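You operate a simulated robot arm through the tools that you are given. There is no shell and no other tool.

You are at the controls of a simulated robot arm. One attempt, no reset.

TASK
Swap board 95 in the open blue case for board 72.
Fine: power off for the swap; stand the old board in the slot of the black slotted tray that is empty now; switch on again at the end and run no test; boards rest only in slots or on the mat.
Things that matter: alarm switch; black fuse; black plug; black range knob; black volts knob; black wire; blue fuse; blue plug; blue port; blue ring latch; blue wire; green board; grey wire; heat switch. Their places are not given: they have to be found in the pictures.

It is judged by the outcome, as a careful person would: the job done as asked, and still so three seconds after it is handed in. It fails if anything else is knocked over, pushed out of place, dropped, spilled or broken.

THE ROBOT
A 6-joint arm with a two-finger gripper, fixed in place. Base frame: the origin is on the floor under the middle of its stand, x ahead of it, y to its left, z up; the work surface is at about z = 0.772. Units: m, degrees, N and s.
It reaches about 1.572 m from its shoulder. Its first joint turns from -166.0 to 166.0 degrees. Payload 2.45 kg.
The tool frame sits at the grasp point between the pads (the TCP): z along the fingers, y along the line on which they close. The tips reach 0.02 m beyond it. The gripper opens to 0.14 m; its body begins 0.168 m behind the TCP.
Orientation is that of the tool frame in the base frame, as [roll, pitch, yaw] about the fixed x, y, z axes, in that order (R = Rz(yaw) Ry(pitch) Rx(roll)). With the fingers straight down and closing along the base's y, the tool's x points along the base's -x, its y along +y and its z along -z.

THE INTERFACE
- The arm moves only by the tool apply_moves. Its argument "steps" is a list of rows, each a list of 7 numbers: the shift along the tool's x, y, z in m, then the turn, a rotation vector about the tool's x, y, z in degrees, then the finger opening in m, from 0 to 0.14. In form: [[dx, dy, dz, wx, wy, wz, grip], ...]. A call has 1 to 20 rows; each row shifts and turns the commanded pose from where the row before left it, along the tool's axes as they then stand. A row lasts 0.2 s, in which the tool goes at most 0.05 m and 8.6 degrees; a call with a longer step from one row to the next is refused whole, and so is a gripper value outside its range. A pose out of reach is approached as far as the arm can. The call stops where the force on the tool passes 40 N (or 10 N more than at its start, if that is more) or the arm is blocked; 0.2 s more then pass. The fingers move at their own pace (about 0.045 m/s each) and stop on an object; they squeeze with about 25 N. The grip force told is the motor's: it shows also when the fingers shut on nothing. Time passes only in rows, and 0.2 s behind the last, so rows that do not move let the fingers close. The reply holds the time, the measured pose of the TCP, the force on the tool along the base axes, the opening and the grip force, in the units named above and with some noise, with the torque about the TCP (base axes, N m) and any sound that the robot's microphone picked up.
- Cameras (640 x 400 px; columns grow to the right, rows downward): "scene" is fixed at [0.2203, 0.5026, 1.5365]; the picture's right is [-0.55, -0.83, 0.00], its down [-0.59, 0.39, -0.71] and it looks along [0.59, -0.39, -0.71] (base axes); focal length 328 px, centre (320, 200). "wrist" rides on the gripper at [0.078, 0.011, -0.209] in the tool frame; the picture's right is [-0.14, 0.99, 0.00], its down [-0.92, -0.13, -0.37] and it looks along [-0.37, -0.05, 0.93] (tool axes); focal length 280 px, centre (320, 200).
- grab_frame(camera): a new picture of that camera. The clock stands still meanwhile.
- locate(camera, pixels): for up to 12 pixels [column, row] of the newest picture of that camera ("zoom" is the newest enlarged one), the place [x, y, z] in the base frame of the surface seen there, good to about 0.003 m. The clock stands still meanwhile.
- close_up(camera, box): a new picture of the part [left, top, right, bottom] of that camera's present view, enlarged. The clock stands still meanwhile.
- job_done(): hands the job in; it is judged then, once.

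Unless the task says otherwise, let go and move clear before handing in.

The tools are called after "Call:" as name(argument=value, ...) on one line, values as JSON. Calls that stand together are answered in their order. apply_moves: Moves the arm, as the interface text tells. Its arguments: {"type":"object","properties":{"steps":{"type":"array","items":{"type":"array","items":{"type":"number"}}}},"required":["steps"]} The other tools are called the same way: grab_frame (camera) takes a picture; locate (camera, pixels) gives the place of the surface under pixels of a picture; close_up (camera, box) takes an enlarged picture of a part of a camera's view; job_done () hands the job in.

At the start:

```text
time_s: 0.0
ee_pos: [0.6989, 0.0245, 1.1328]
tool_rot: [180.0, -0.1, 180.0]
ft_force: [-0.2, -0.3, 0.4]
torque: [-0.02, 0.01, 0.05]
gripper_width: 0.14
finger_force: 0.0
```

scene: 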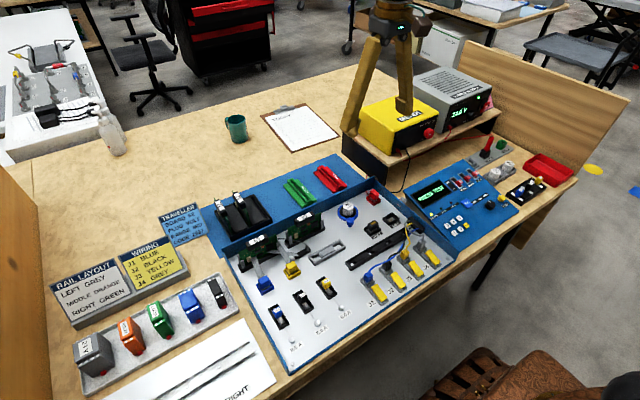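
wrist: 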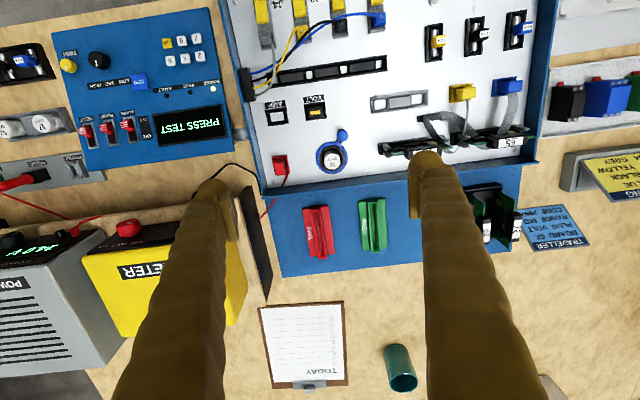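

The first pictures show an open blue case with boards at about (262,243) and (302,225), and a tray with slotted boards near (240,212). I'll take close-ups to read the labels before moving.

Call:
close_up(camera="scene", box=[200, 160, 360, 260])

Call:
close_up(camera="scene", box=[230, 230, 390, 330])

Call:
close_up(camera="scene", box=[320, 170, 480, 320])

Call:
close_up(camera="scene", box=[400, 120, 580, 240])

Call:
close_up(camera="wrist", box=[340, 60, 600, 260])

Call:
close_up(camera="wrist", box=[220, 0, 420, 200])

Call:
close_up(camera="wrist", box=[0, 0, 240, 180])

```text
4.00 times, centred on (280, 210) of scene
```

zoom: 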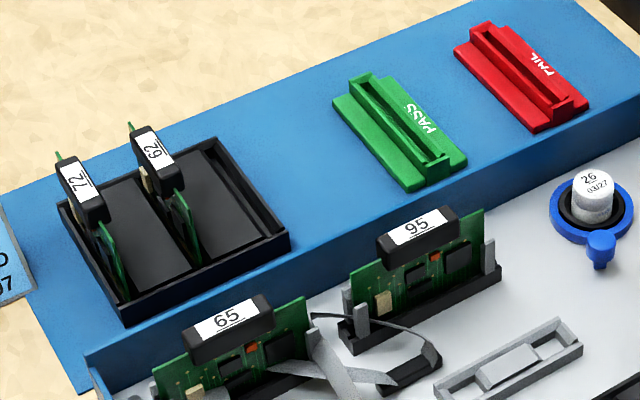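

```text
4.00 times, centred on (310, 280) of scene
```

zoom: 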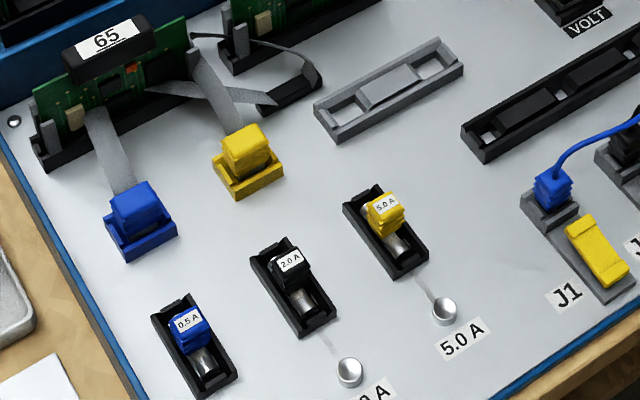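

```text
2.67 times, centred on (400, 245) of scene
```

zoom: 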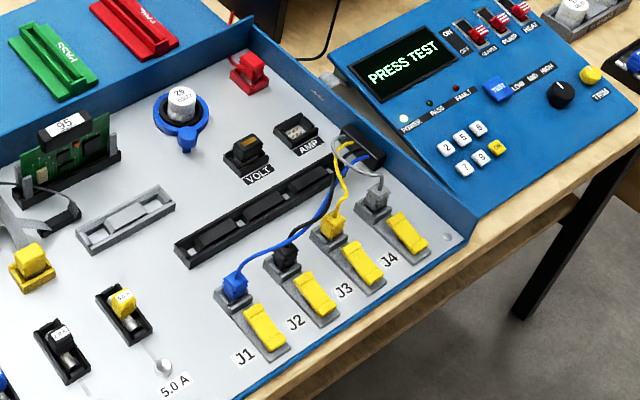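

```text
3.33 times, centred on (490, 180) of scene
```

zoom: 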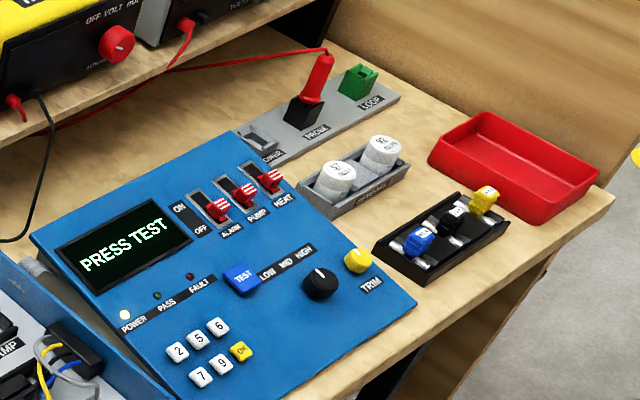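

```text
2.00 times, centred on (470, 160) of wrist
```

zoom: 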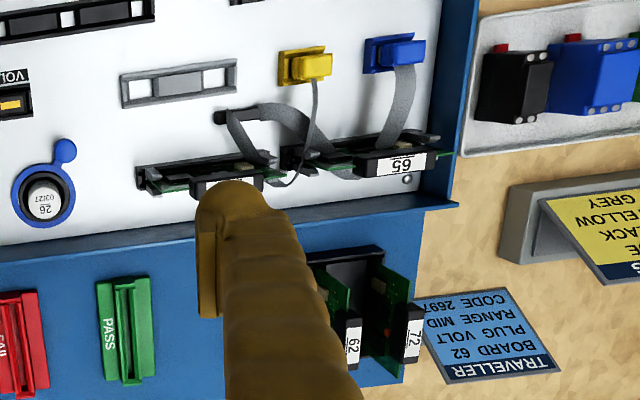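

```text
2.00 times, centred on (320, 100) of wrist
```

zoom: 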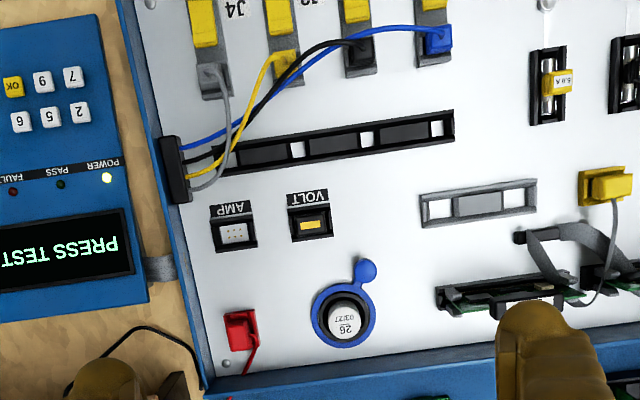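

```text
2.22 times, centred on (120, 90) of wrist
```

zoom: 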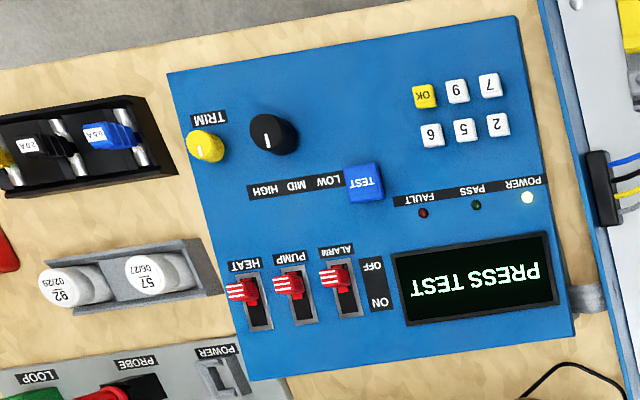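

Board 95 stands in the right-hand case slot at about (302,225), and 72 and 62 are in the black tray, with its middle-right slot looking empty. I still need to see the ribbon cables near board 95 and the power switch, so I'm zooming further.

Call:
close_up(camera="scene", box=[235, 200, 335, 262])

Call:
close_up(camera="scene", box=[205, 180, 285, 230])

Call:
close_up(camera="scene", box=[450, 125, 550, 187])

Call:
close_up(camera="scene", box=[340, 60, 520, 172])

Call:
close_up(camera="scene", box=[40, 200, 250, 330])

Call:
close_up(camera="wrist", box=[370, 100, 530, 200])

Call:
close_up(camera="scene", box=[340, 170, 440, 240])

Call:
close_up(camera="wrist", box=[0, 120, 120, 200])

```text
6.40 times, centred on (285, 231) of scene
```

zoom: 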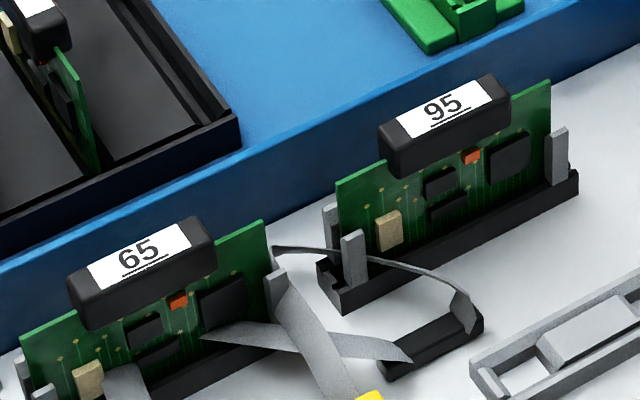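

```text
8.00 times, centred on (245, 205) of scene
```

zoom: 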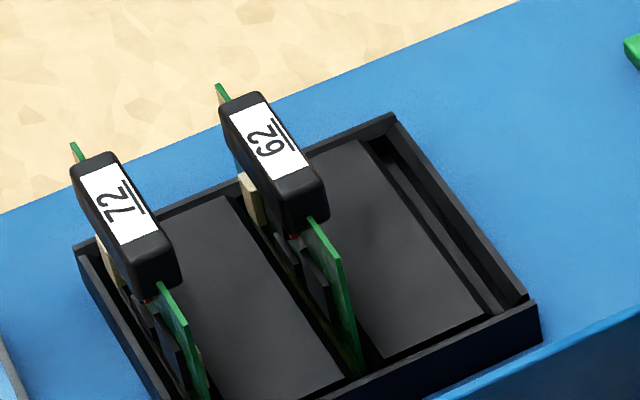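

```text
6.40 times, centred on (500, 156) of scene
```

zoom: 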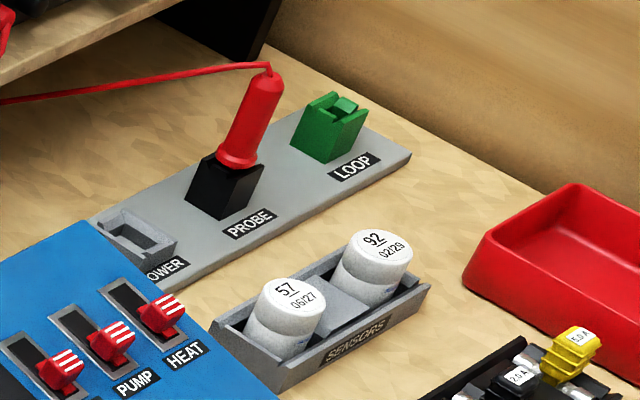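

```text
3.56 times, centred on (430, 116) of scene
```

zoom: 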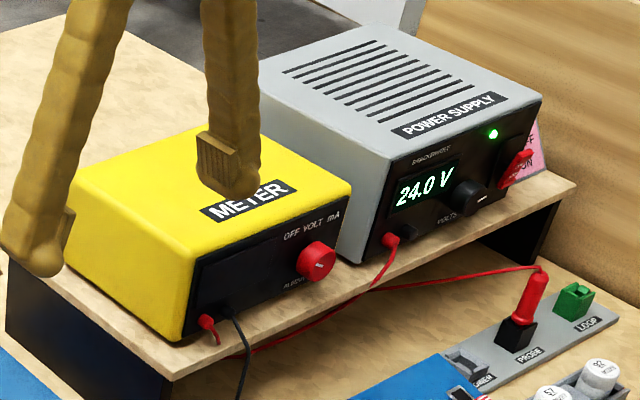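

```text
3.05 times, centred on (145, 265) of scene
```

zoom: 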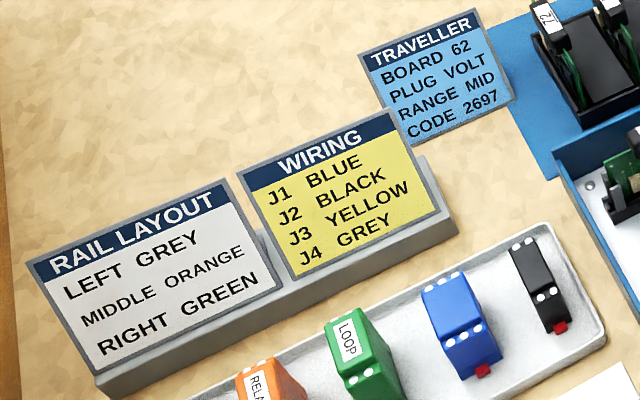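

```text
4.00 times, centred on (450, 150) of wrist
```

zoom: 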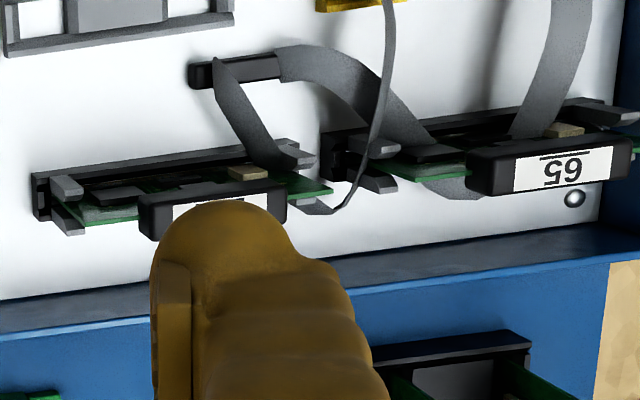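

```text
5.71 times, centred on (390, 205) of scene
```

zoom: 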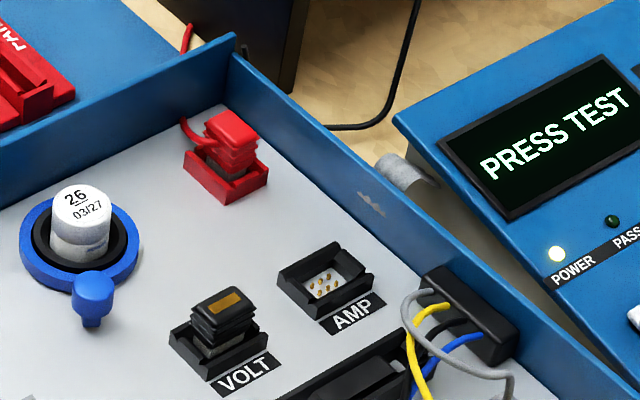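

```text
5.00 times, centred on (60, 160) of wrist
```

zoom: 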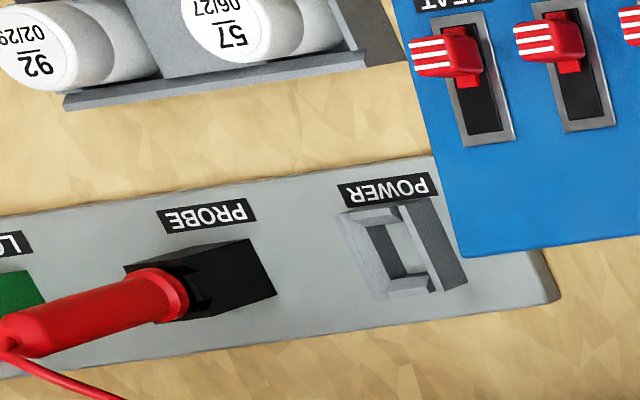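

The power supply on the shelf shows 24.0 V with a red switch lever on its right near (470,100) and a lit green LED. I'm zooming on that switch and locating the main parts.

Call:
close_up(camera="scene", box=[440, 80, 510, 130])

Call:
locate(camera="scene", pixels=[[296, 218], [310, 214], [302, 231], [255, 246], [268, 240], [250, 221], [222, 204], [240, 195], [258, 196], [277, 216], [486, 103], [466, 112]])

Call:
locate(camera="scene", pixels=[[265, 283], [292, 268], [371, 195], [347, 211], [300, 255], [322, 250], [430, 120], [395, 110], [395, 130], [340, 200], [225, 250], [420, 190]])

```text
8.00 times, centred on (475, 105) of scene
```

zoom: 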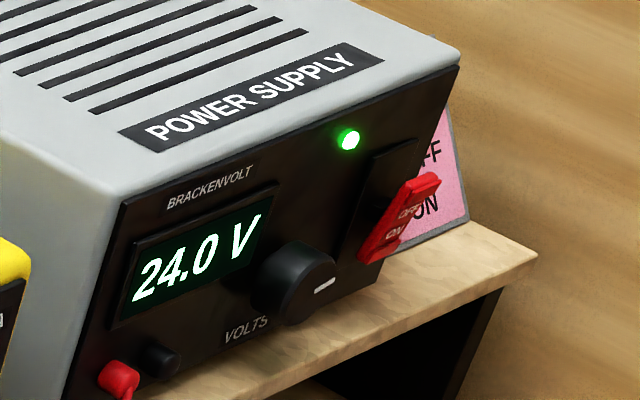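

```text
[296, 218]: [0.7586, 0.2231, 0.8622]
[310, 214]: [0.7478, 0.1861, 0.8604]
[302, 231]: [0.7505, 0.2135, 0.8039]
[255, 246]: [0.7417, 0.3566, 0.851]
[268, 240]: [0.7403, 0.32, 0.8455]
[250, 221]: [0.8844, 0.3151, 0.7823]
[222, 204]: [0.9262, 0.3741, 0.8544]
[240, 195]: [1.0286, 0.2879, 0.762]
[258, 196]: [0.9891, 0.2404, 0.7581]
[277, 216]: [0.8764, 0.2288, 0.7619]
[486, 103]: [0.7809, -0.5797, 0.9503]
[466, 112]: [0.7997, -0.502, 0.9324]
```

```text
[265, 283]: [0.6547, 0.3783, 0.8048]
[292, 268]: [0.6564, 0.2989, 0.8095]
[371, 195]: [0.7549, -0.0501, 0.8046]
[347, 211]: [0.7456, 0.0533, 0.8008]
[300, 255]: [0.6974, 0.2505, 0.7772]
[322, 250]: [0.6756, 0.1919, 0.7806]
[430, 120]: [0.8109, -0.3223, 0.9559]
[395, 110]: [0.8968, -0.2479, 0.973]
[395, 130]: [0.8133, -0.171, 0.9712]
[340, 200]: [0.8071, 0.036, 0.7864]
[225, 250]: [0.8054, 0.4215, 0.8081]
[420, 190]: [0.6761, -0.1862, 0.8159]
```

The supply's red rocker at about (466–486,103–112) stands with its OFF end out, so it is ON now. I'll move the wrist camera above the board area to see the ribbons around board 95.

Call:
apply_moves(steps=[[0.0, 0.045, 0.0, 0, 0, 0, 0.14], [0.0, 0.045, 0.0, 0, 0, 0, 0.14], [0.0, 0.045, 0.0, 0, 0, 0, 0.14], [0.0, 0.045, 0.0, 0, 0, 0, 0.14], [0.02, 0.04, 0.0, 0, 0, 0, 0.14], [0.02, 0.02, 0.02, 0, 0, 0, 0.14]])

Call:
grab_frame(camera="wrist")

Call:
grab_frame(camera="scene")

```text
time_s: 1.4
ee_pos: [0.6605, 0.2645, 1.114]
tool_rot: [-180.0, 0.1, 180.0]
ft_force: [-0.8, -0.3, 0.4]
torque: [0.0, -0.02, 0.0]
gripper_width: 0.1399
finger_force: 0.0
```

```text
taken
```

wrist: 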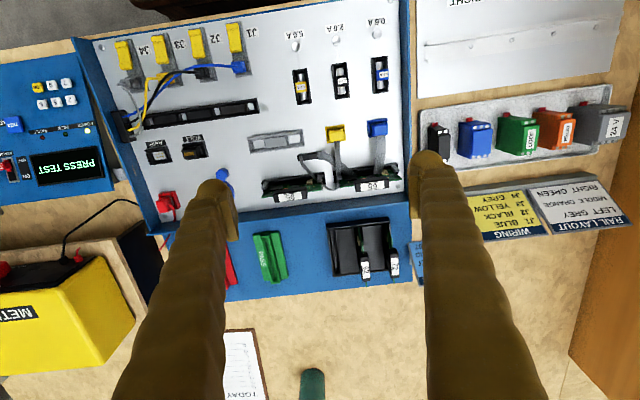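

```text
taken
```

scene: 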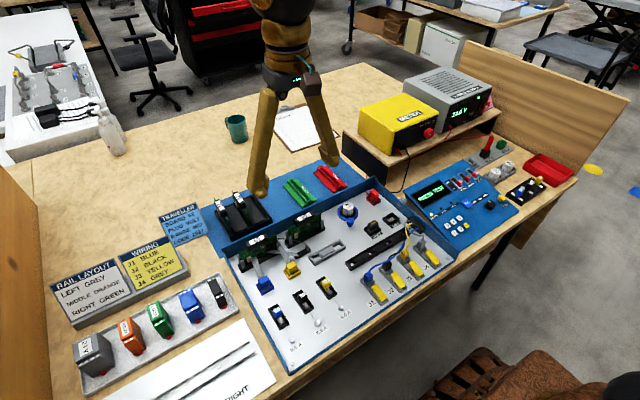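

The gripper is now above the case, and board 95 with the ribbons sits at wrist pixels (260–400,120–210). I'm enlarging that part.

Call:
close_up(camera="wrist", box=[240, 115, 420, 227])

Call:
close_up(camera="wrist", box=[250, 140, 350, 202])

Call:
close_up(camera="wrist", box=[320, 210, 420, 290])

```text
3.56 times, centred on (330, 171) of wrist
```

zoom: 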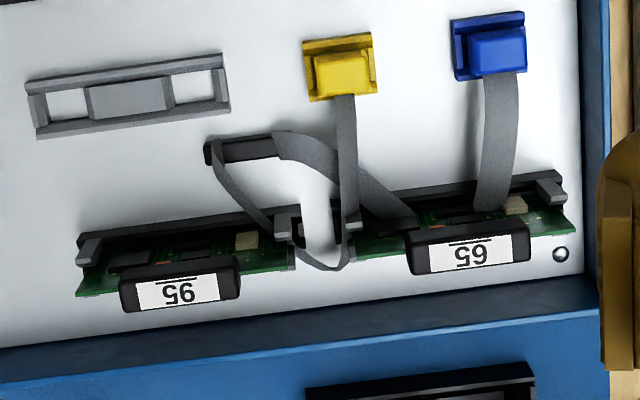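

```text
6.40 times, centred on (300, 171) of wrist
```

zoom: 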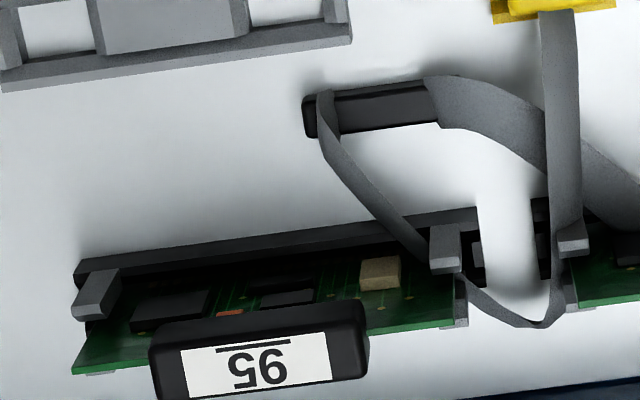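

```text
5.00 times, centred on (370, 250) of wrist
```

zoom: 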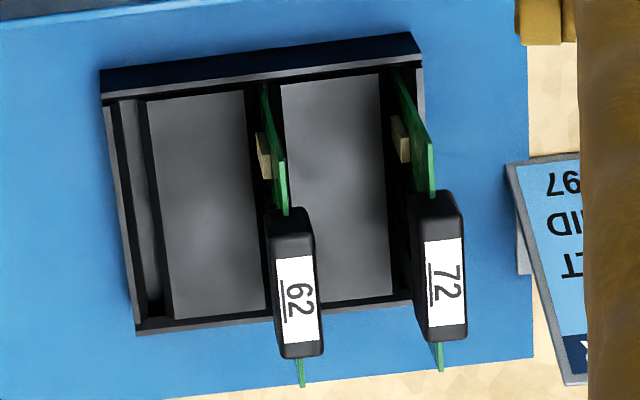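

The wrist zoom shows the tray's empty slot on its left at zoom (130,200), with 62 and 72 to the right, and text and cream chip directions that set the board orientation. I'm measuring the tray slot, the handles and the board tops.

Call:
locate(camera="zoom", pixels=[[136, 130], [160, 300], [110, 120], [255, 110], [285, 200], [300, 370], [278, 262], [316, 335], [427, 245], [465, 335], [432, 150], [441, 355]])

Call:
locate(camera="zoom", pixels=[[130, 200], [145, 200], [119, 200], [105, 85], [138, 330], [410, 45], [200, 200], [340, 200], [274, 222], [280, 350], [419, 200], [468, 320]])

Call:
close_up(camera="wrist", box=[250, 140, 350, 202])

```text
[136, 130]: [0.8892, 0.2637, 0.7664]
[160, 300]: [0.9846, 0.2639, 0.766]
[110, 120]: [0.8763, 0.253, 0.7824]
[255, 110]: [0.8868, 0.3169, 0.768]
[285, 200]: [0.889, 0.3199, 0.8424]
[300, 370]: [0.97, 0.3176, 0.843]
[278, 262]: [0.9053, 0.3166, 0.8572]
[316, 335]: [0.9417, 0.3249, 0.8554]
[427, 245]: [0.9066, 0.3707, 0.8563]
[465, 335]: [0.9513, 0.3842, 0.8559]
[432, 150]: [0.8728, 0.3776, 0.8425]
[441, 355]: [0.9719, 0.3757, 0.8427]
```

```text
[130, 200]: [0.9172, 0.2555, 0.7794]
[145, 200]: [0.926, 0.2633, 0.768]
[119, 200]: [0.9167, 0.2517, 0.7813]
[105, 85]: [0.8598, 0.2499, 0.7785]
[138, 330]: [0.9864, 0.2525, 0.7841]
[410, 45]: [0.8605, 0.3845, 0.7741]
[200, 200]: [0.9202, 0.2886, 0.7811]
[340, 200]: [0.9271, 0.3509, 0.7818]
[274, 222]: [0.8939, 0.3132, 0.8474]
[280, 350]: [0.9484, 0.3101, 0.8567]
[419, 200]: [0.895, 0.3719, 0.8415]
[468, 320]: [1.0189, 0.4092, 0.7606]
```

```text
6.40 times, centred on (300, 171) of wrist
```

zoom: 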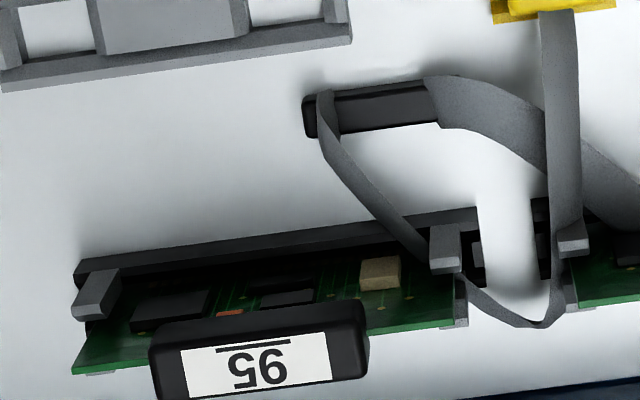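

I have the tray geometry: 62 stands at y≈0.318, 72 at y≈0.3765, and the empty slot is near y≈0.26. Now I'm measuring the ribbon, posts and board 95 on this zoom, and the fingers' thickness.

Call:
locate(camera="zoom", pixels=[[330, 130], [380, 210], [412, 245], [530, 320], [560, 150], [445, 245], [97, 295], [185, 355], [330, 345], [258, 325], [360, 310], [80, 370]])

Call:
locate(camera="zoom", pixels=[[180, 390], [335, 380], [153, 360], [360, 375], [450, 325], [120, 350], [490, 110], [560, 60], [460, 310], [500, 250], [120, 265], [300, 235]])

Call:
close_up(camera="wrist", box=[180, 160, 280, 260])

Call:
close_up(camera="scene", box=[220, 0, 360, 210])

```text
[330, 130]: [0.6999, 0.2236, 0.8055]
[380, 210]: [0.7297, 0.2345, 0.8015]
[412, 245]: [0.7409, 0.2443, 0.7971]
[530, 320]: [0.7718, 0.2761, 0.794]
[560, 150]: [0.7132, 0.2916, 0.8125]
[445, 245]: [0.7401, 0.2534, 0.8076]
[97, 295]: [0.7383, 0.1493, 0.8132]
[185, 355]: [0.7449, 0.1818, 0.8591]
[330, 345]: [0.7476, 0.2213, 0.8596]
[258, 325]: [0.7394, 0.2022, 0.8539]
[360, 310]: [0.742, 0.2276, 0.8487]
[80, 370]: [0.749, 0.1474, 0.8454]
```

```text
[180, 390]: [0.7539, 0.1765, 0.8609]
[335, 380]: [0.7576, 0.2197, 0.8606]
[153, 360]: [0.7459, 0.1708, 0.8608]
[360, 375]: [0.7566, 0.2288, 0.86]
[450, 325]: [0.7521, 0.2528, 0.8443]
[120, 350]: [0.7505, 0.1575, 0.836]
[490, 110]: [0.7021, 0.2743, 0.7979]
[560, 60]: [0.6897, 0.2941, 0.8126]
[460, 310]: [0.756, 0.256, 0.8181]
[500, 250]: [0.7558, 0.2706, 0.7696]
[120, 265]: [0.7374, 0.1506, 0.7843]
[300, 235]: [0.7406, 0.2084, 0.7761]
```

```text
4.00 times, centred on (230, 210) of wrist
```

zoom: 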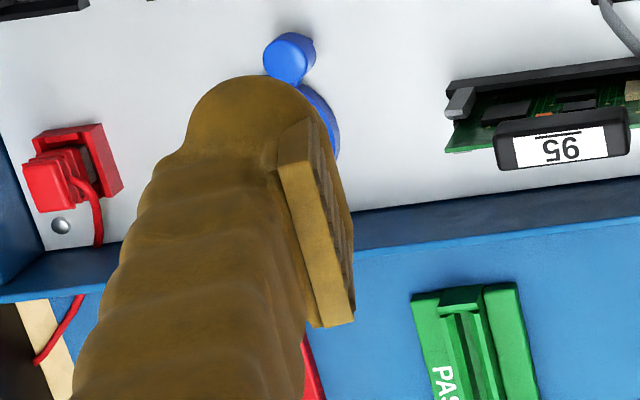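

```text
1.90 times, centred on (290, 105) of scene
```

zoom: 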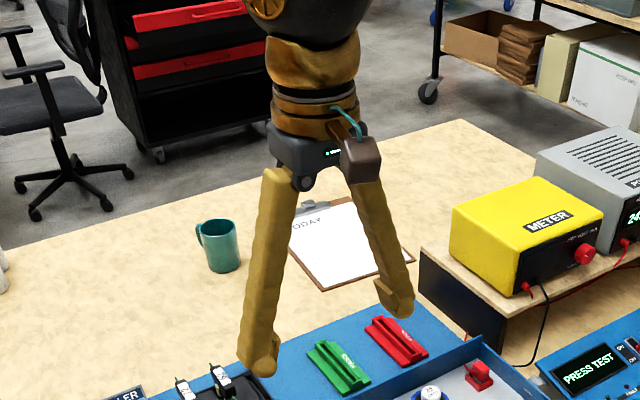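

The fingers swing at the body and carry pad plates near the tips (zoom (280–350,130–320)). I'm measuring finger thickness from the wrist picture and the scene.

Call:
locate(camera="wrist", pixels=[[198, 195], [210, 182], [222, 190], [228, 200], [229, 238], [234, 225], [212, 200], [190, 212], [200, 240], [180, 250], [221, 215], [225, 218]])

Call:
locate(camera="zoom", pixels=[[245, 345], [260, 365], [275, 345], [270, 330], [280, 180], [290, 240], [400, 300], [392, 312], [380, 260], [360, 180], [265, 300], [252, 300]])

```text
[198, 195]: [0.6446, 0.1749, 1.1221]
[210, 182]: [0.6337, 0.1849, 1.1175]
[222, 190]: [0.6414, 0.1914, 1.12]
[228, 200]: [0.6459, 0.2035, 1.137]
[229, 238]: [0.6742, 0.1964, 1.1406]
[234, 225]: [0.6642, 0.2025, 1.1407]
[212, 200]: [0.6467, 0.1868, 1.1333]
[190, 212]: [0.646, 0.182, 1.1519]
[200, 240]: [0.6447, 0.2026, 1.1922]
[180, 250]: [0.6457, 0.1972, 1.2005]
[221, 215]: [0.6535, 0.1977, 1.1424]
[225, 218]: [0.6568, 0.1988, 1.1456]
```

```text
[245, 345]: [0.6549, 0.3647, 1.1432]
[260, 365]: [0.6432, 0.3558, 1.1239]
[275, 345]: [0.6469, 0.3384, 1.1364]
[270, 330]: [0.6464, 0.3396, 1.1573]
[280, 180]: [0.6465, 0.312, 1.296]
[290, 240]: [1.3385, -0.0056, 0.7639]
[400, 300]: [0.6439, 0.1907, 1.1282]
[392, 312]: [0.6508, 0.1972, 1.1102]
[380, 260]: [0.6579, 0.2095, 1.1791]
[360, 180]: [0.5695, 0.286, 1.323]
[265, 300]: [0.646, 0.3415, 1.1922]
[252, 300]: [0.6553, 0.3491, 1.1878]
```

The fingers are about 0.03 m thick near the tips, so I'll need tight openings between the tray handles. Next I'll go over to the power supply at high clearance, tilting the tool to look at its red rocker.

Call:
apply_moves(steps=[[0.0035, -0.0479, 0, 0, 0, 0, 0.14], [0.0035, -0.0479, 0, 0, 0, 0, 0.14], [0.0035, -0.0479, 0, 0, 0, 0, 0.14], [0.0035, -0.0479, 0, 0, 0, 0, 0.14], [0.0035, -0.0479, 0, 0, 0, 0, 0.14], [0.0035, -0.0479, 0, 0, 0, 0, 0.14], [0.0035, -0.0479, 0, 0, 0, 0, 0.14], [0.0035, -0.0479, 0, 0, 0, 0, 0.14], [0.0035, -0.0479, 0, 0, 0, 0, 0.14], [0.0035, -0.0479, 0, 0, 0, 0, 0.14], [0.0035, -0.0479, 0, 0, 0, 0, 0.14], [0.0035, -0.0479, 0, 0, 0, 0, 0.14], [0.0035, -0.0479, 0, 0, 0, 0, 0.14], [0.0035, -0.0479, 0, 0, 0, 0, 0.14], [0.0035, -0.0479, 0, 0, 0, 0, 0.14], [0.0035, -0.0479, 0, 0, 0, 0, 0.14], [0.0035, -0.0479, 0, 0, 0, 0, 0.14]])

Call:
apply_moves(steps=[[0.0, 0, 0, 0, -7.5, 0, 0.14], [0.0, 0, 0, 0, -7.5, 0, 0.14], [0.0, 0, 0, 0, -7.5, 0, 0.14], [0.0, 0, 0, 0, -7.5, 0, 0.14], [0.0, 0, 0, 0, -7.5, 0, 0.14], [0.0, 0, 0, 0, -7.5, 0, 0.14]])

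Call:
grab_frame(camera="wrist")

```text
time_s: 5.0
ee_pos: [0.6015, -0.5501, 1.1154]
tool_rot: [180.0, 0.2, 179.9]
ft_force: [0.7, -0.8, -0.1]
torque: [-0.07, -0.03, 0.02]
gripper_width: 0.14
finger_force: 0.1
```

```text
time_s: 6.4
ee_pos: [0.5995, -0.551, 1.1138]
tool_rot: [180.0, 45.1, -180.0]
ft_force: [-0.4, 0.1, 0.1]
torque: [-0.02, 0.0, 0.01]
gripper_width: 0.14
finger_force: 0.1
```

```text
taken
```

wrist: 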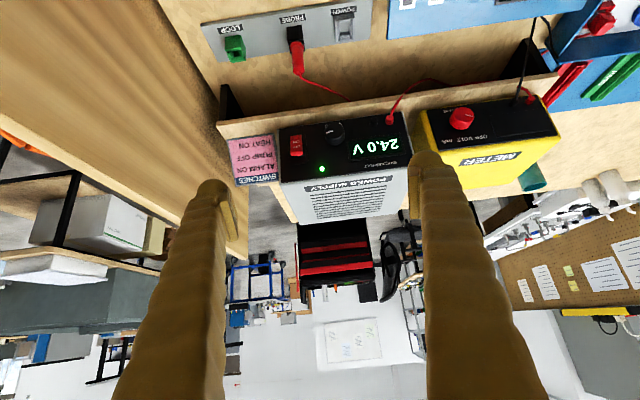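

The view shows the supply upside-down with its red rocker at (296,146) and the LED at (322,168); the pink card lists ALARM/PUMP/HEAT settings that this job doesn't touch. I'm enlarging and locating the rocker.

Call:
close_up(camera="wrist", box=[270, 110, 366, 170])

Call:
close_up(camera="wrist", box=[280, 130, 320, 165])

Call:
locate(camera="wrist", pixels=[[296, 139], [296, 146], [296, 153], [290, 146], [301, 146], [296, 134], [297, 158], [335, 132], [322, 168], [310, 147], [284, 146], [300, 178]])

```text
6.67 times, centred on (318, 140) of wrist
```

zoom: 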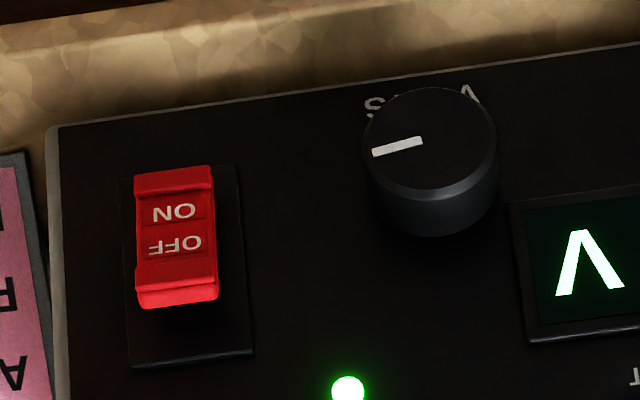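

```text
11.43 times, centred on (300, 148) of wrist
```

zoom: 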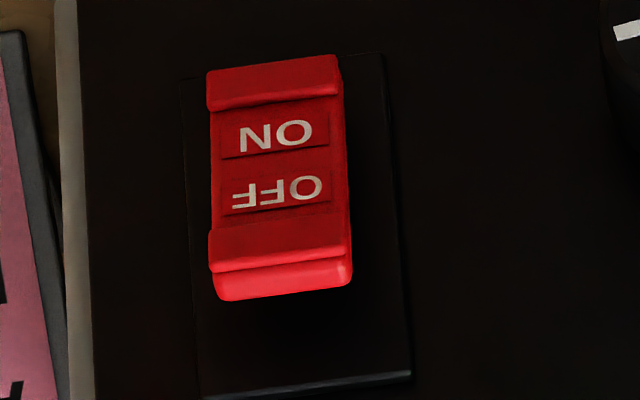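

```text
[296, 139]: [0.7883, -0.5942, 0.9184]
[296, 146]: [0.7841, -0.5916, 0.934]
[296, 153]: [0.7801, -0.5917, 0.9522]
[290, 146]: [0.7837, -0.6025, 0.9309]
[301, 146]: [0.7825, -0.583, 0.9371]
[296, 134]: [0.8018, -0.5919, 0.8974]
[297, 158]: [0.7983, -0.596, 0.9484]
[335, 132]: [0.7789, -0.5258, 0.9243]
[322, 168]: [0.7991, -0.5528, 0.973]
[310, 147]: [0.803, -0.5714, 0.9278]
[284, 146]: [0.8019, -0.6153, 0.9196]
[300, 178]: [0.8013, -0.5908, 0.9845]
```

The rocker sits at y≈-0.592, with its OFF end out at about x=0.780, z=0.95 and its ON end pushed in. I'll close the fingers and bring the tip in front of the OFF end, stopping short to check.

Call:
apply_moves(steps=[[0.0, 0, 0, 0, 0, 0, 0.0], [0.0, 0, 0, 0, 0, 0, 0.0], [0.0, 0, 0, 0, 0, 0, 0.0], [0.0, 0, 0, 0, 0, 0, 0.0], [0.0042, -0.0103, 0.0397, 0, 0, 0, 0.0], [0.0042, -0.0103, 0.0397, 0, 0, 0, 0.0], [0.0042, -0.0103, 0.0397, 0, 0, 0, 0.0], [0.0042, -0.0103, 0.0397, 0, 0, 0, 0.0], [0.0, 0, 0, 0, 0, 0, 0.0]])

Call:
grab_frame(camera="wrist")

Call:
close_up(camera="scene", box=[420, 50, 520, 130])

```text
time_s: 8.4
ee_pos: [0.6982, -0.5931, 0.9909]
tool_rot: [179.9, 45.0, -180.0]
ft_force: [0.2, -0.7, 1.2]
torque: [-0.02, 0.0, 0.01]
gripper_width: 0.0001
finger_force: 24.9
```

```text
taken
```

wrist: 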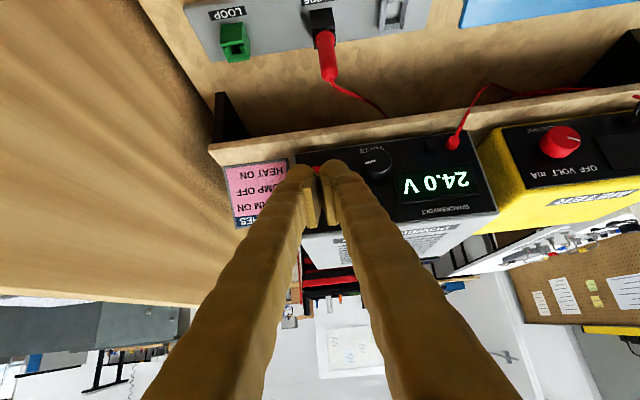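

```text
5.00 times, centred on (470, 90) of scene
```

zoom: 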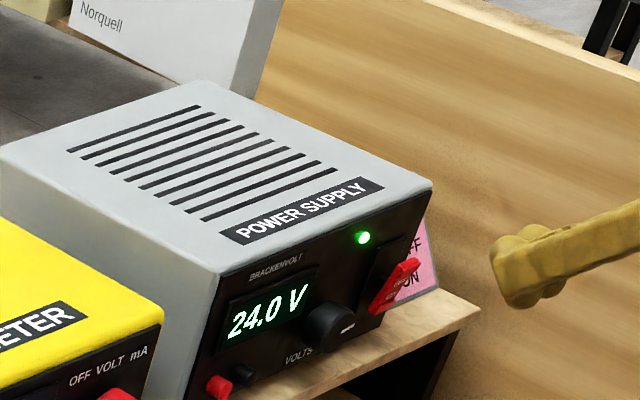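

The closed tip is in front of and above the rocker. I'm checking the tip's actual position with locate before pushing.

Call:
locate(camera="zoom", pixels=[[498, 262], [510, 295], [530, 300], [515, 245], [535, 230], [555, 260], [550, 295], [400, 270], [385, 300], [372, 238]])

Call:
close_up(camera="wrist", box=[270, 140, 370, 240])

```text
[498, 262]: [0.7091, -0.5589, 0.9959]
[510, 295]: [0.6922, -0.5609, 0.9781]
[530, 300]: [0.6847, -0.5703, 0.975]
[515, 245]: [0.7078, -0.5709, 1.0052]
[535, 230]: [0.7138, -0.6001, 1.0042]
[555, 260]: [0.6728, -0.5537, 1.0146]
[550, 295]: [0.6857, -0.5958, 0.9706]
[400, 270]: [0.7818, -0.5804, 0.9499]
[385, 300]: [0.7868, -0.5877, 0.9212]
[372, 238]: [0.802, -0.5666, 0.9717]
```

```text
4.00 times, centred on (320, 190) of wrist
```

zoom: 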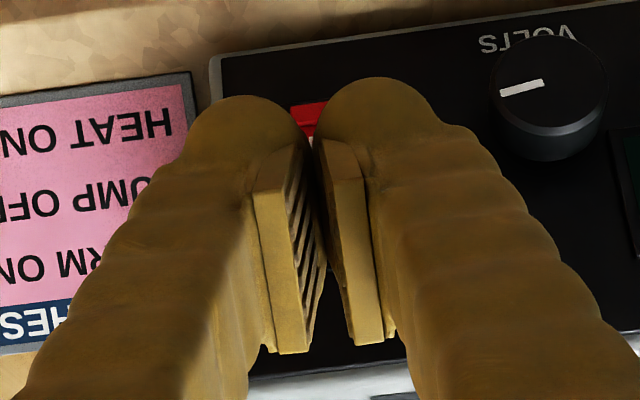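

The tip front lies about 0.02 m ahead of the TCP and is level with it, with about 0.034 m half-width that clears the knob. I'll lower to the OFF end's height and press in +x with small steps.

Call:
apply_moves(steps=[[0.0074, 0.0005, 0.0216, 0, 0, 0, 0.0], [0.0074, 0.0005, 0.0216, 0, 0, 0, 0.0], [-0.00707, 0, 0.00707, 0, 0, 0, 0.0], [-0.00707, 0, 0.00707, 0, 0, 0, 0.0]])

Call:
close_up(camera="scene", box=[440, 70, 520, 130])

Call:
close_up(camera="wrist", box=[270, 120, 370, 220])

```text
time_s: 9.4
ee_pos: [0.7377, -0.5918, 0.9499]
tool_rot: [180.0, 44.9, 180.0]
ft_force: [0.2, 0.5, -0.9]
torque: [0.03, 0.01, -0.01]
gripper_width: 0.0
finger_force: 24.9
```

```text
6.67 times, centred on (480, 100) of scene
```

zoom: 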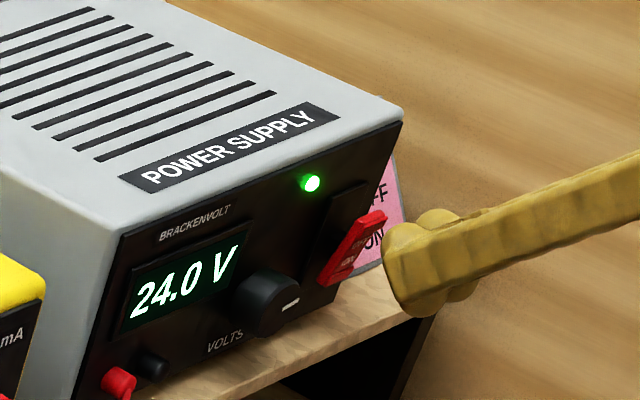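

```text
4.00 times, centred on (320, 170) of wrist
```

zoom: 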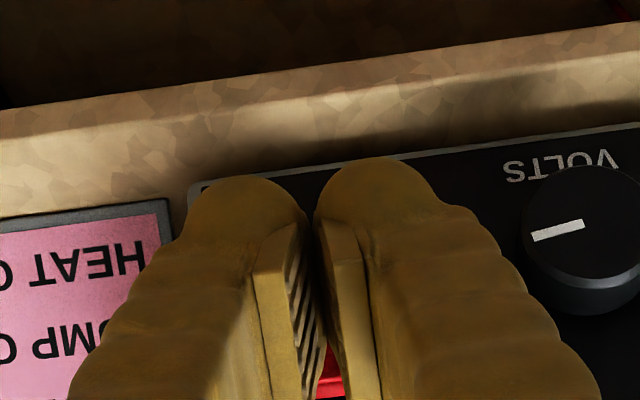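

The tip is near the OFF end: tip at zoom (390,245), rocker end at (378,218). I'm checking the heights of both.

Call:
close_up(camera="scene", box=[464, 88, 504, 118])

Call:
locate(camera="scene", pixels=[[489, 105], [490, 110], [494, 103], [484, 104], [486, 103], [493, 115]])

```text
13.33 times, centred on (484, 103) of scene
```

zoom: 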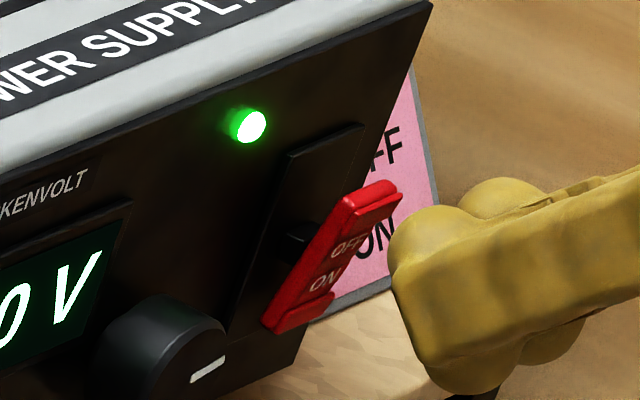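

```text
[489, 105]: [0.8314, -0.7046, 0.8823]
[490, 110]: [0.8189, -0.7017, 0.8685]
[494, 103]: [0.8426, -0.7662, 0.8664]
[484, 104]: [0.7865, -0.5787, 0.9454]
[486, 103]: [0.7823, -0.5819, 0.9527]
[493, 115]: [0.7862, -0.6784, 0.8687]
```

Those scene values came from the older frame, so I'll locate on the newest zoom instead.

Call:
locate(camera="zoom", pixels=[[395, 235], [400, 280], [440, 215], [395, 255], [500, 190], [375, 190], [385, 205], [290, 320], [330, 290], [440, 380], [430, 240]])

```text
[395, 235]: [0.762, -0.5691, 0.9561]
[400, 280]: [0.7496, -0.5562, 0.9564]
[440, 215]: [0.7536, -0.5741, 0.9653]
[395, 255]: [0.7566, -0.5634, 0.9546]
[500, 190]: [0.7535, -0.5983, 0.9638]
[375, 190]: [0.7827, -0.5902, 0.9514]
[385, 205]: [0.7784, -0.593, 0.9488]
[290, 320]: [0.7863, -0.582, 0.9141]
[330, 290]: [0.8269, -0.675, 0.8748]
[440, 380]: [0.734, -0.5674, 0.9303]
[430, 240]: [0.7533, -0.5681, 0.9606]
```

The tip front is at x≈0.762, z≈0.955 and the OFF end at x≈0.7785, z≈0.95, so I'll drop 6 mm and push forward about 0.03 m in small steps.

Call:
apply_moves(steps=[[0.0042, 0, 0.0042, 0, 0, 0, 0.0], [-0.0035, 0, 0.0035, 0, 0, 0, 0.0], [-0.0035, 0, 0.0035, 0, 0, 0, 0.0], [-0.0035, 0, 0.0035, 0, 0, 0, 0.0], [-0.0021, 0, 0.0021, 0, 0, 0, 0.0], [-0.0021, 0, 0.0021, 0, 0, 0, 0.0], [-0.0021, 0, 0.0021, 0, 0, 0, 0.0]])

Call:
close_up(camera="scene", box=[454, 80, 514, 125])

```text
time_s: 11.1
ee_pos: [0.7612, -0.5917, 0.9426]
tool_rot: [180.0, 44.9, 179.9]
ft_force: [-8.8, 2.0, 0.2]
torque: [0.0, -0.06, 0.04]
gripper_width: 0.0061
finger_force: 28.7
stopped in row 7: the force on the tool passed its limit at 42 N (the readings are from after the stop); the commanded pose is now the measured one
```

```text
8.89 times, centred on (484, 102) of scene
```

zoom: 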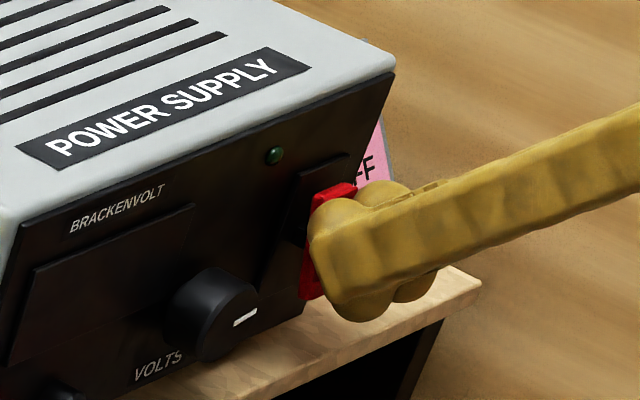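

The LED and display are dark now, so the supply is off. I'll back away in -x, rise, and level the tool again.

Call:
apply_moves(steps=[[0.0071, 0, -0.0071, 0, 0, 0, 0.0], [0.0141, 0, -0.0141, 0, 0, 0, 0.0], [0.0283, 0, -0.0283, 0, 0, 0, 0.0], [0.0283, 0, -0.0283, 0, 0, 0, 0.0], [-0.03, 0, -0.03, 0, 0, 0, 0.0], [-0.03, 0, -0.03, 0, 0, 0, 0.0], [-0.03, 0, -0.03, 0, 0, 0, 0.0], [-0.03, 0, -0.03, 0, 0, 0, 0.0]])

Call:
grab_frame(camera="scene")

Call:
close_up(camera="scene", box=[420, 70, 520, 140])

Call:
close_up(camera="wrist", box=[260, 90, 380, 240])

```text
time_s: 12.9
ee_pos: [0.6542, -0.5922, 1.1138]
tool_rot: [179.9, 44.9, 179.9]
ft_force: [-0.7, -0.5, -0.4]
torque: [0.0, -0.04, 0.04]
gripper_width: 0.0
finger_force: 28.8
```

```text
taken
```

scene: 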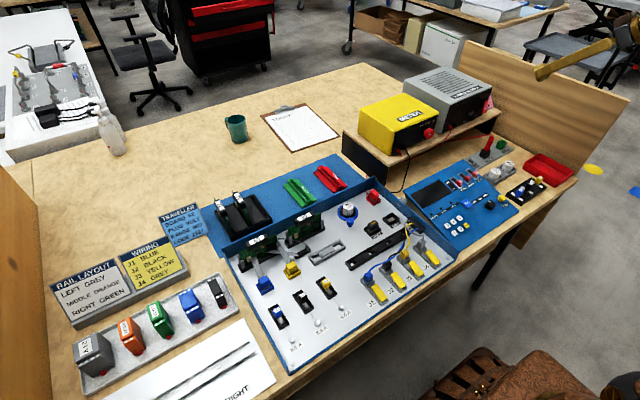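

```text
5.71 times, centred on (470, 105) of scene
```

zoom: 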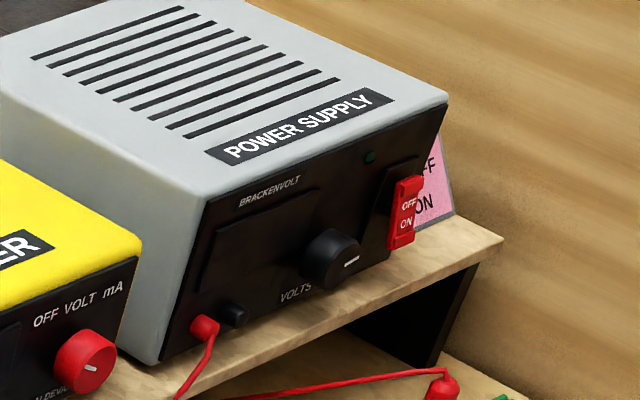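

```text
2.67 times, centred on (320, 165) of wrist
```

zoom: 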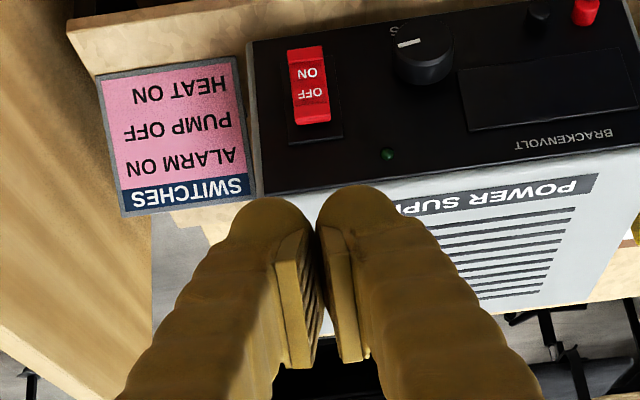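

The supply and tester are dark, the rocker is at OFF, and the knob is unmoved. I'll level the tool, travel back to above board 95 and turn 90° so the fingers close across its handle (along x).

Call:
apply_moves(steps=[[0, 0, 0, 0, 7.5, 0, 0.0], [0, 0, 0, 0, 7.5, 0, 0.0], [0, 0, 0, 0, 7.5, 0, 0.0], [0, 0, 0, 0, 7.5, 0, 0.0], [0, 0, 0, 0, 7.5, 0, 0.0], [0, 0, 0, 0, 7.4, 0, 0.0], [0, 0.045, 0, 0, 0, 0, 0.05], [0, 0.0495, 0, 0, 0, 0, 0.05], [0, 0.0495, 0, 0, 0, 0, 0.05], [0, 0.0495, 0, 0, 0, 0, 0.05], [0, 0.0495, 0, 0, 0, 0, 0.05], [0, 0.0495, 0, 0, 0, 0, 0.05], [0, 0.0495, 0, 0, 0, 0, 0.05], [0, 0.0495, 0, 0, 0, 0, 0.05], [0, 0.0495, 0, 0, 0, 0, 0.05], [0, 0.0495, 0, 0, 0, 0, 0.05], [0, 0.0495, 0, 0, 0, 0, 0.05], [0, 0.0495, 0, 0, 0, 0, 0.05], [0, 0.0495, 0, 0, 0, 0, 0.05], [0, 0.0495, 0, 0, 0, 0, 0.05]])

Call:
apply_moves(steps=[[-0.03, 0.035, 0, 0, 0, 0, 0.05], [-0.03, 0.035, 0, 0, 0, 0, 0.05], [-0.03, 0.035, 0, 0, 0, 0, 0.05], [0, 0, 0, 0, 0, 8.2, 0.05], [0, 0, 0, 0, 0, 8.2, 0.05], [0, 0, 0, 0, 0, 8.2, 0.05], [0, 0, 0, 0, 0, 8.2, 0.05], [0, 0, 0, 0, 0, 8.2, 0.05], [0, 0, 0, 0, 0, 8.2, 0.05], [0, 0, 0, 0, 0, 8.2, 0.05], [0, 0, 0, 0, 0, 8.2, 0.05], [0, 0, 0, 0, 0, 8.2, 0.05], [0, 0, 0, 0, 0, 8.2, 0.05], [0, 0, 0, 0, 0, 8.0, 0.05]])

Call:
grab_frame(camera="wrist")

Call:
grab_frame(camera="scene")

```text
time_s: 17.1
ee_pos: [0.6549, 0.0938, 1.1138]
tool_rot: [-180.0, 0.1, 179.9]
ft_force: [-0.5, -0.4, 0.3]
torque: [0.02, -0.03, 0.04]
gripper_width: 0.05
finger_force: 0.0
```

```text
time_s: 20.1
ee_pos: [0.7422, 0.201, 1.1124]
tool_rot: [179.9, 0.0, 89.8]
ft_force: [0.0, 0.0, 0.6]
torque: [0.03, 0.05, 0.0]
gripper_width: 0.0501
finger_force: 0.2
```

```text
taken
```

wrist: 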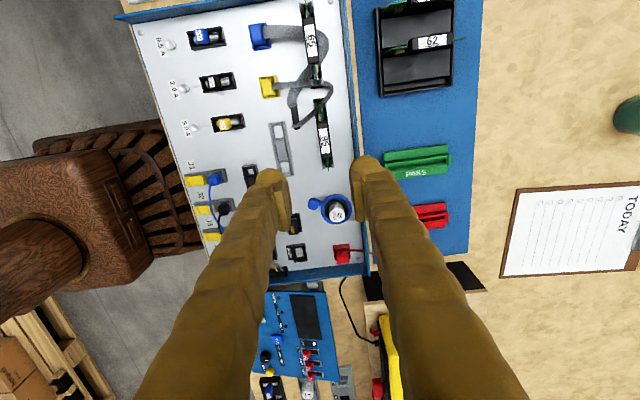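

```text
taken
```

scene: 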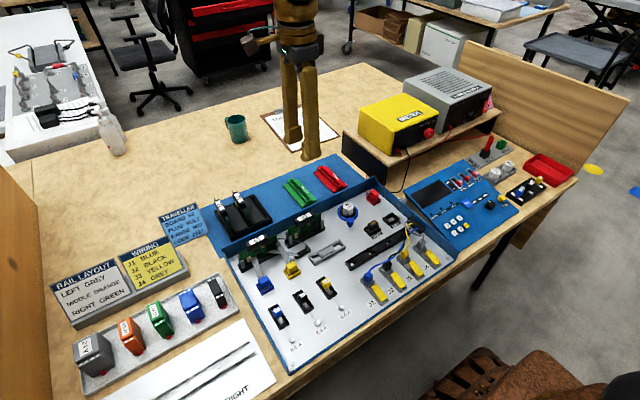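

I'm above board 95 (wrist pixel (323,135)) with the fingers set to close along x. I'm zooming to see the ribbon path and the handle.

Call:
close_up(camera="wrist", box=[240, 0, 400, 190])

Call:
close_up(camera="wrist", box=[280, 70, 360, 180])

```text
2.11 times, centred on (320, 95) of wrist
```

zoom: 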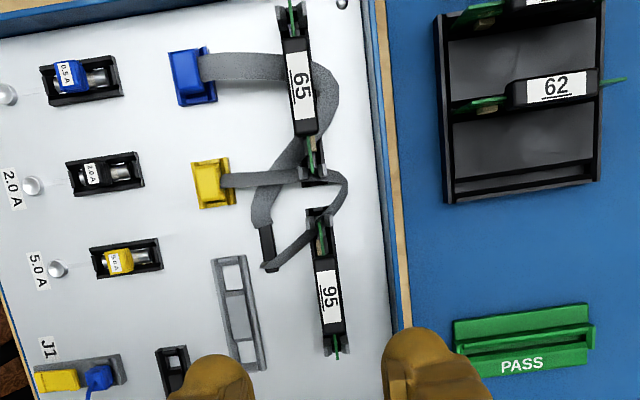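

```text
3.64 times, centred on (320, 125) of wrist
```

zoom: 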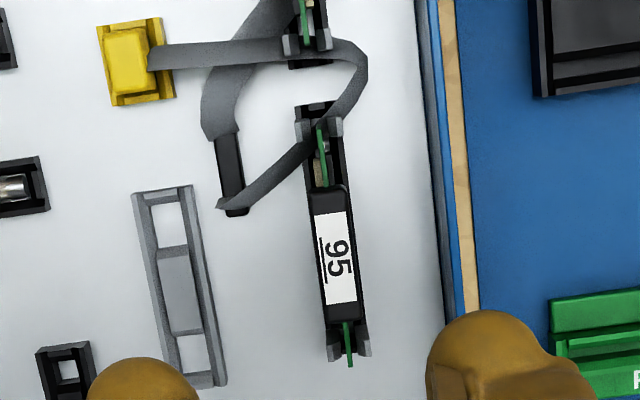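

The yellow plug's ribbon loops round the +y end of board 95's slot. I'm enlarging that spot in the scene view to see whether it lies over the board.

Call:
close_up(camera="scene", box=[270, 222, 318, 252])

Call:
close_up(camera="wrist", box=[298, 85, 346, 125])

```text
13.33 times, centred on (294, 237) of scene
```

zoom: 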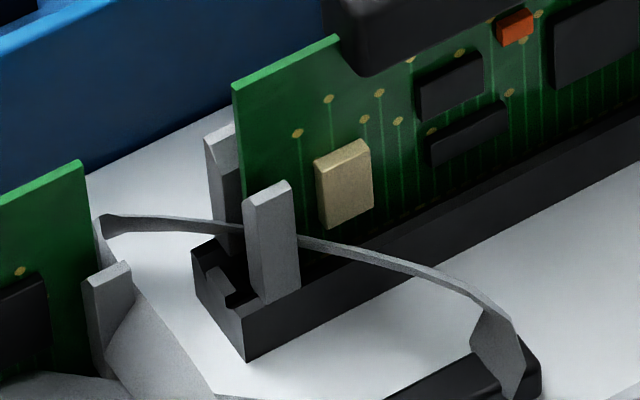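

```text
10.00 times, centred on (322, 105) of wrist
```

zoom: 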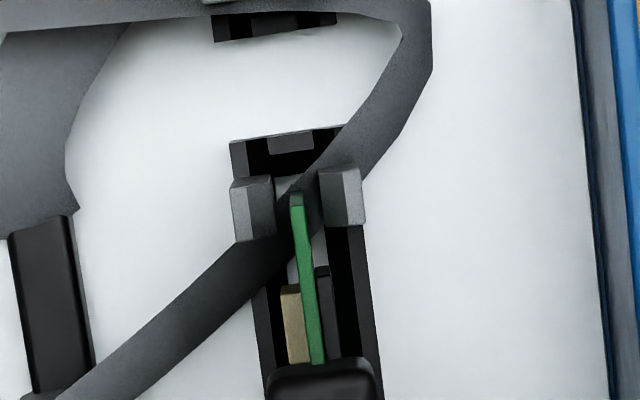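

The ribbon passes between the slot's +y end posts at z≈0.80, beside the board's end and not over it, so a straight lift is possible. I'm measuring the handle of 95 from this view to centre the grip.

Call:
close_up(camera="wrist", box=[290, 110, 354, 174])

```text
6.25 times, centred on (322, 142) of wrist
```

zoom: 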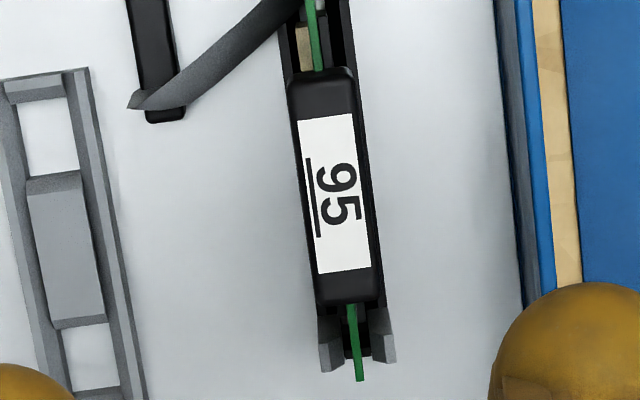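

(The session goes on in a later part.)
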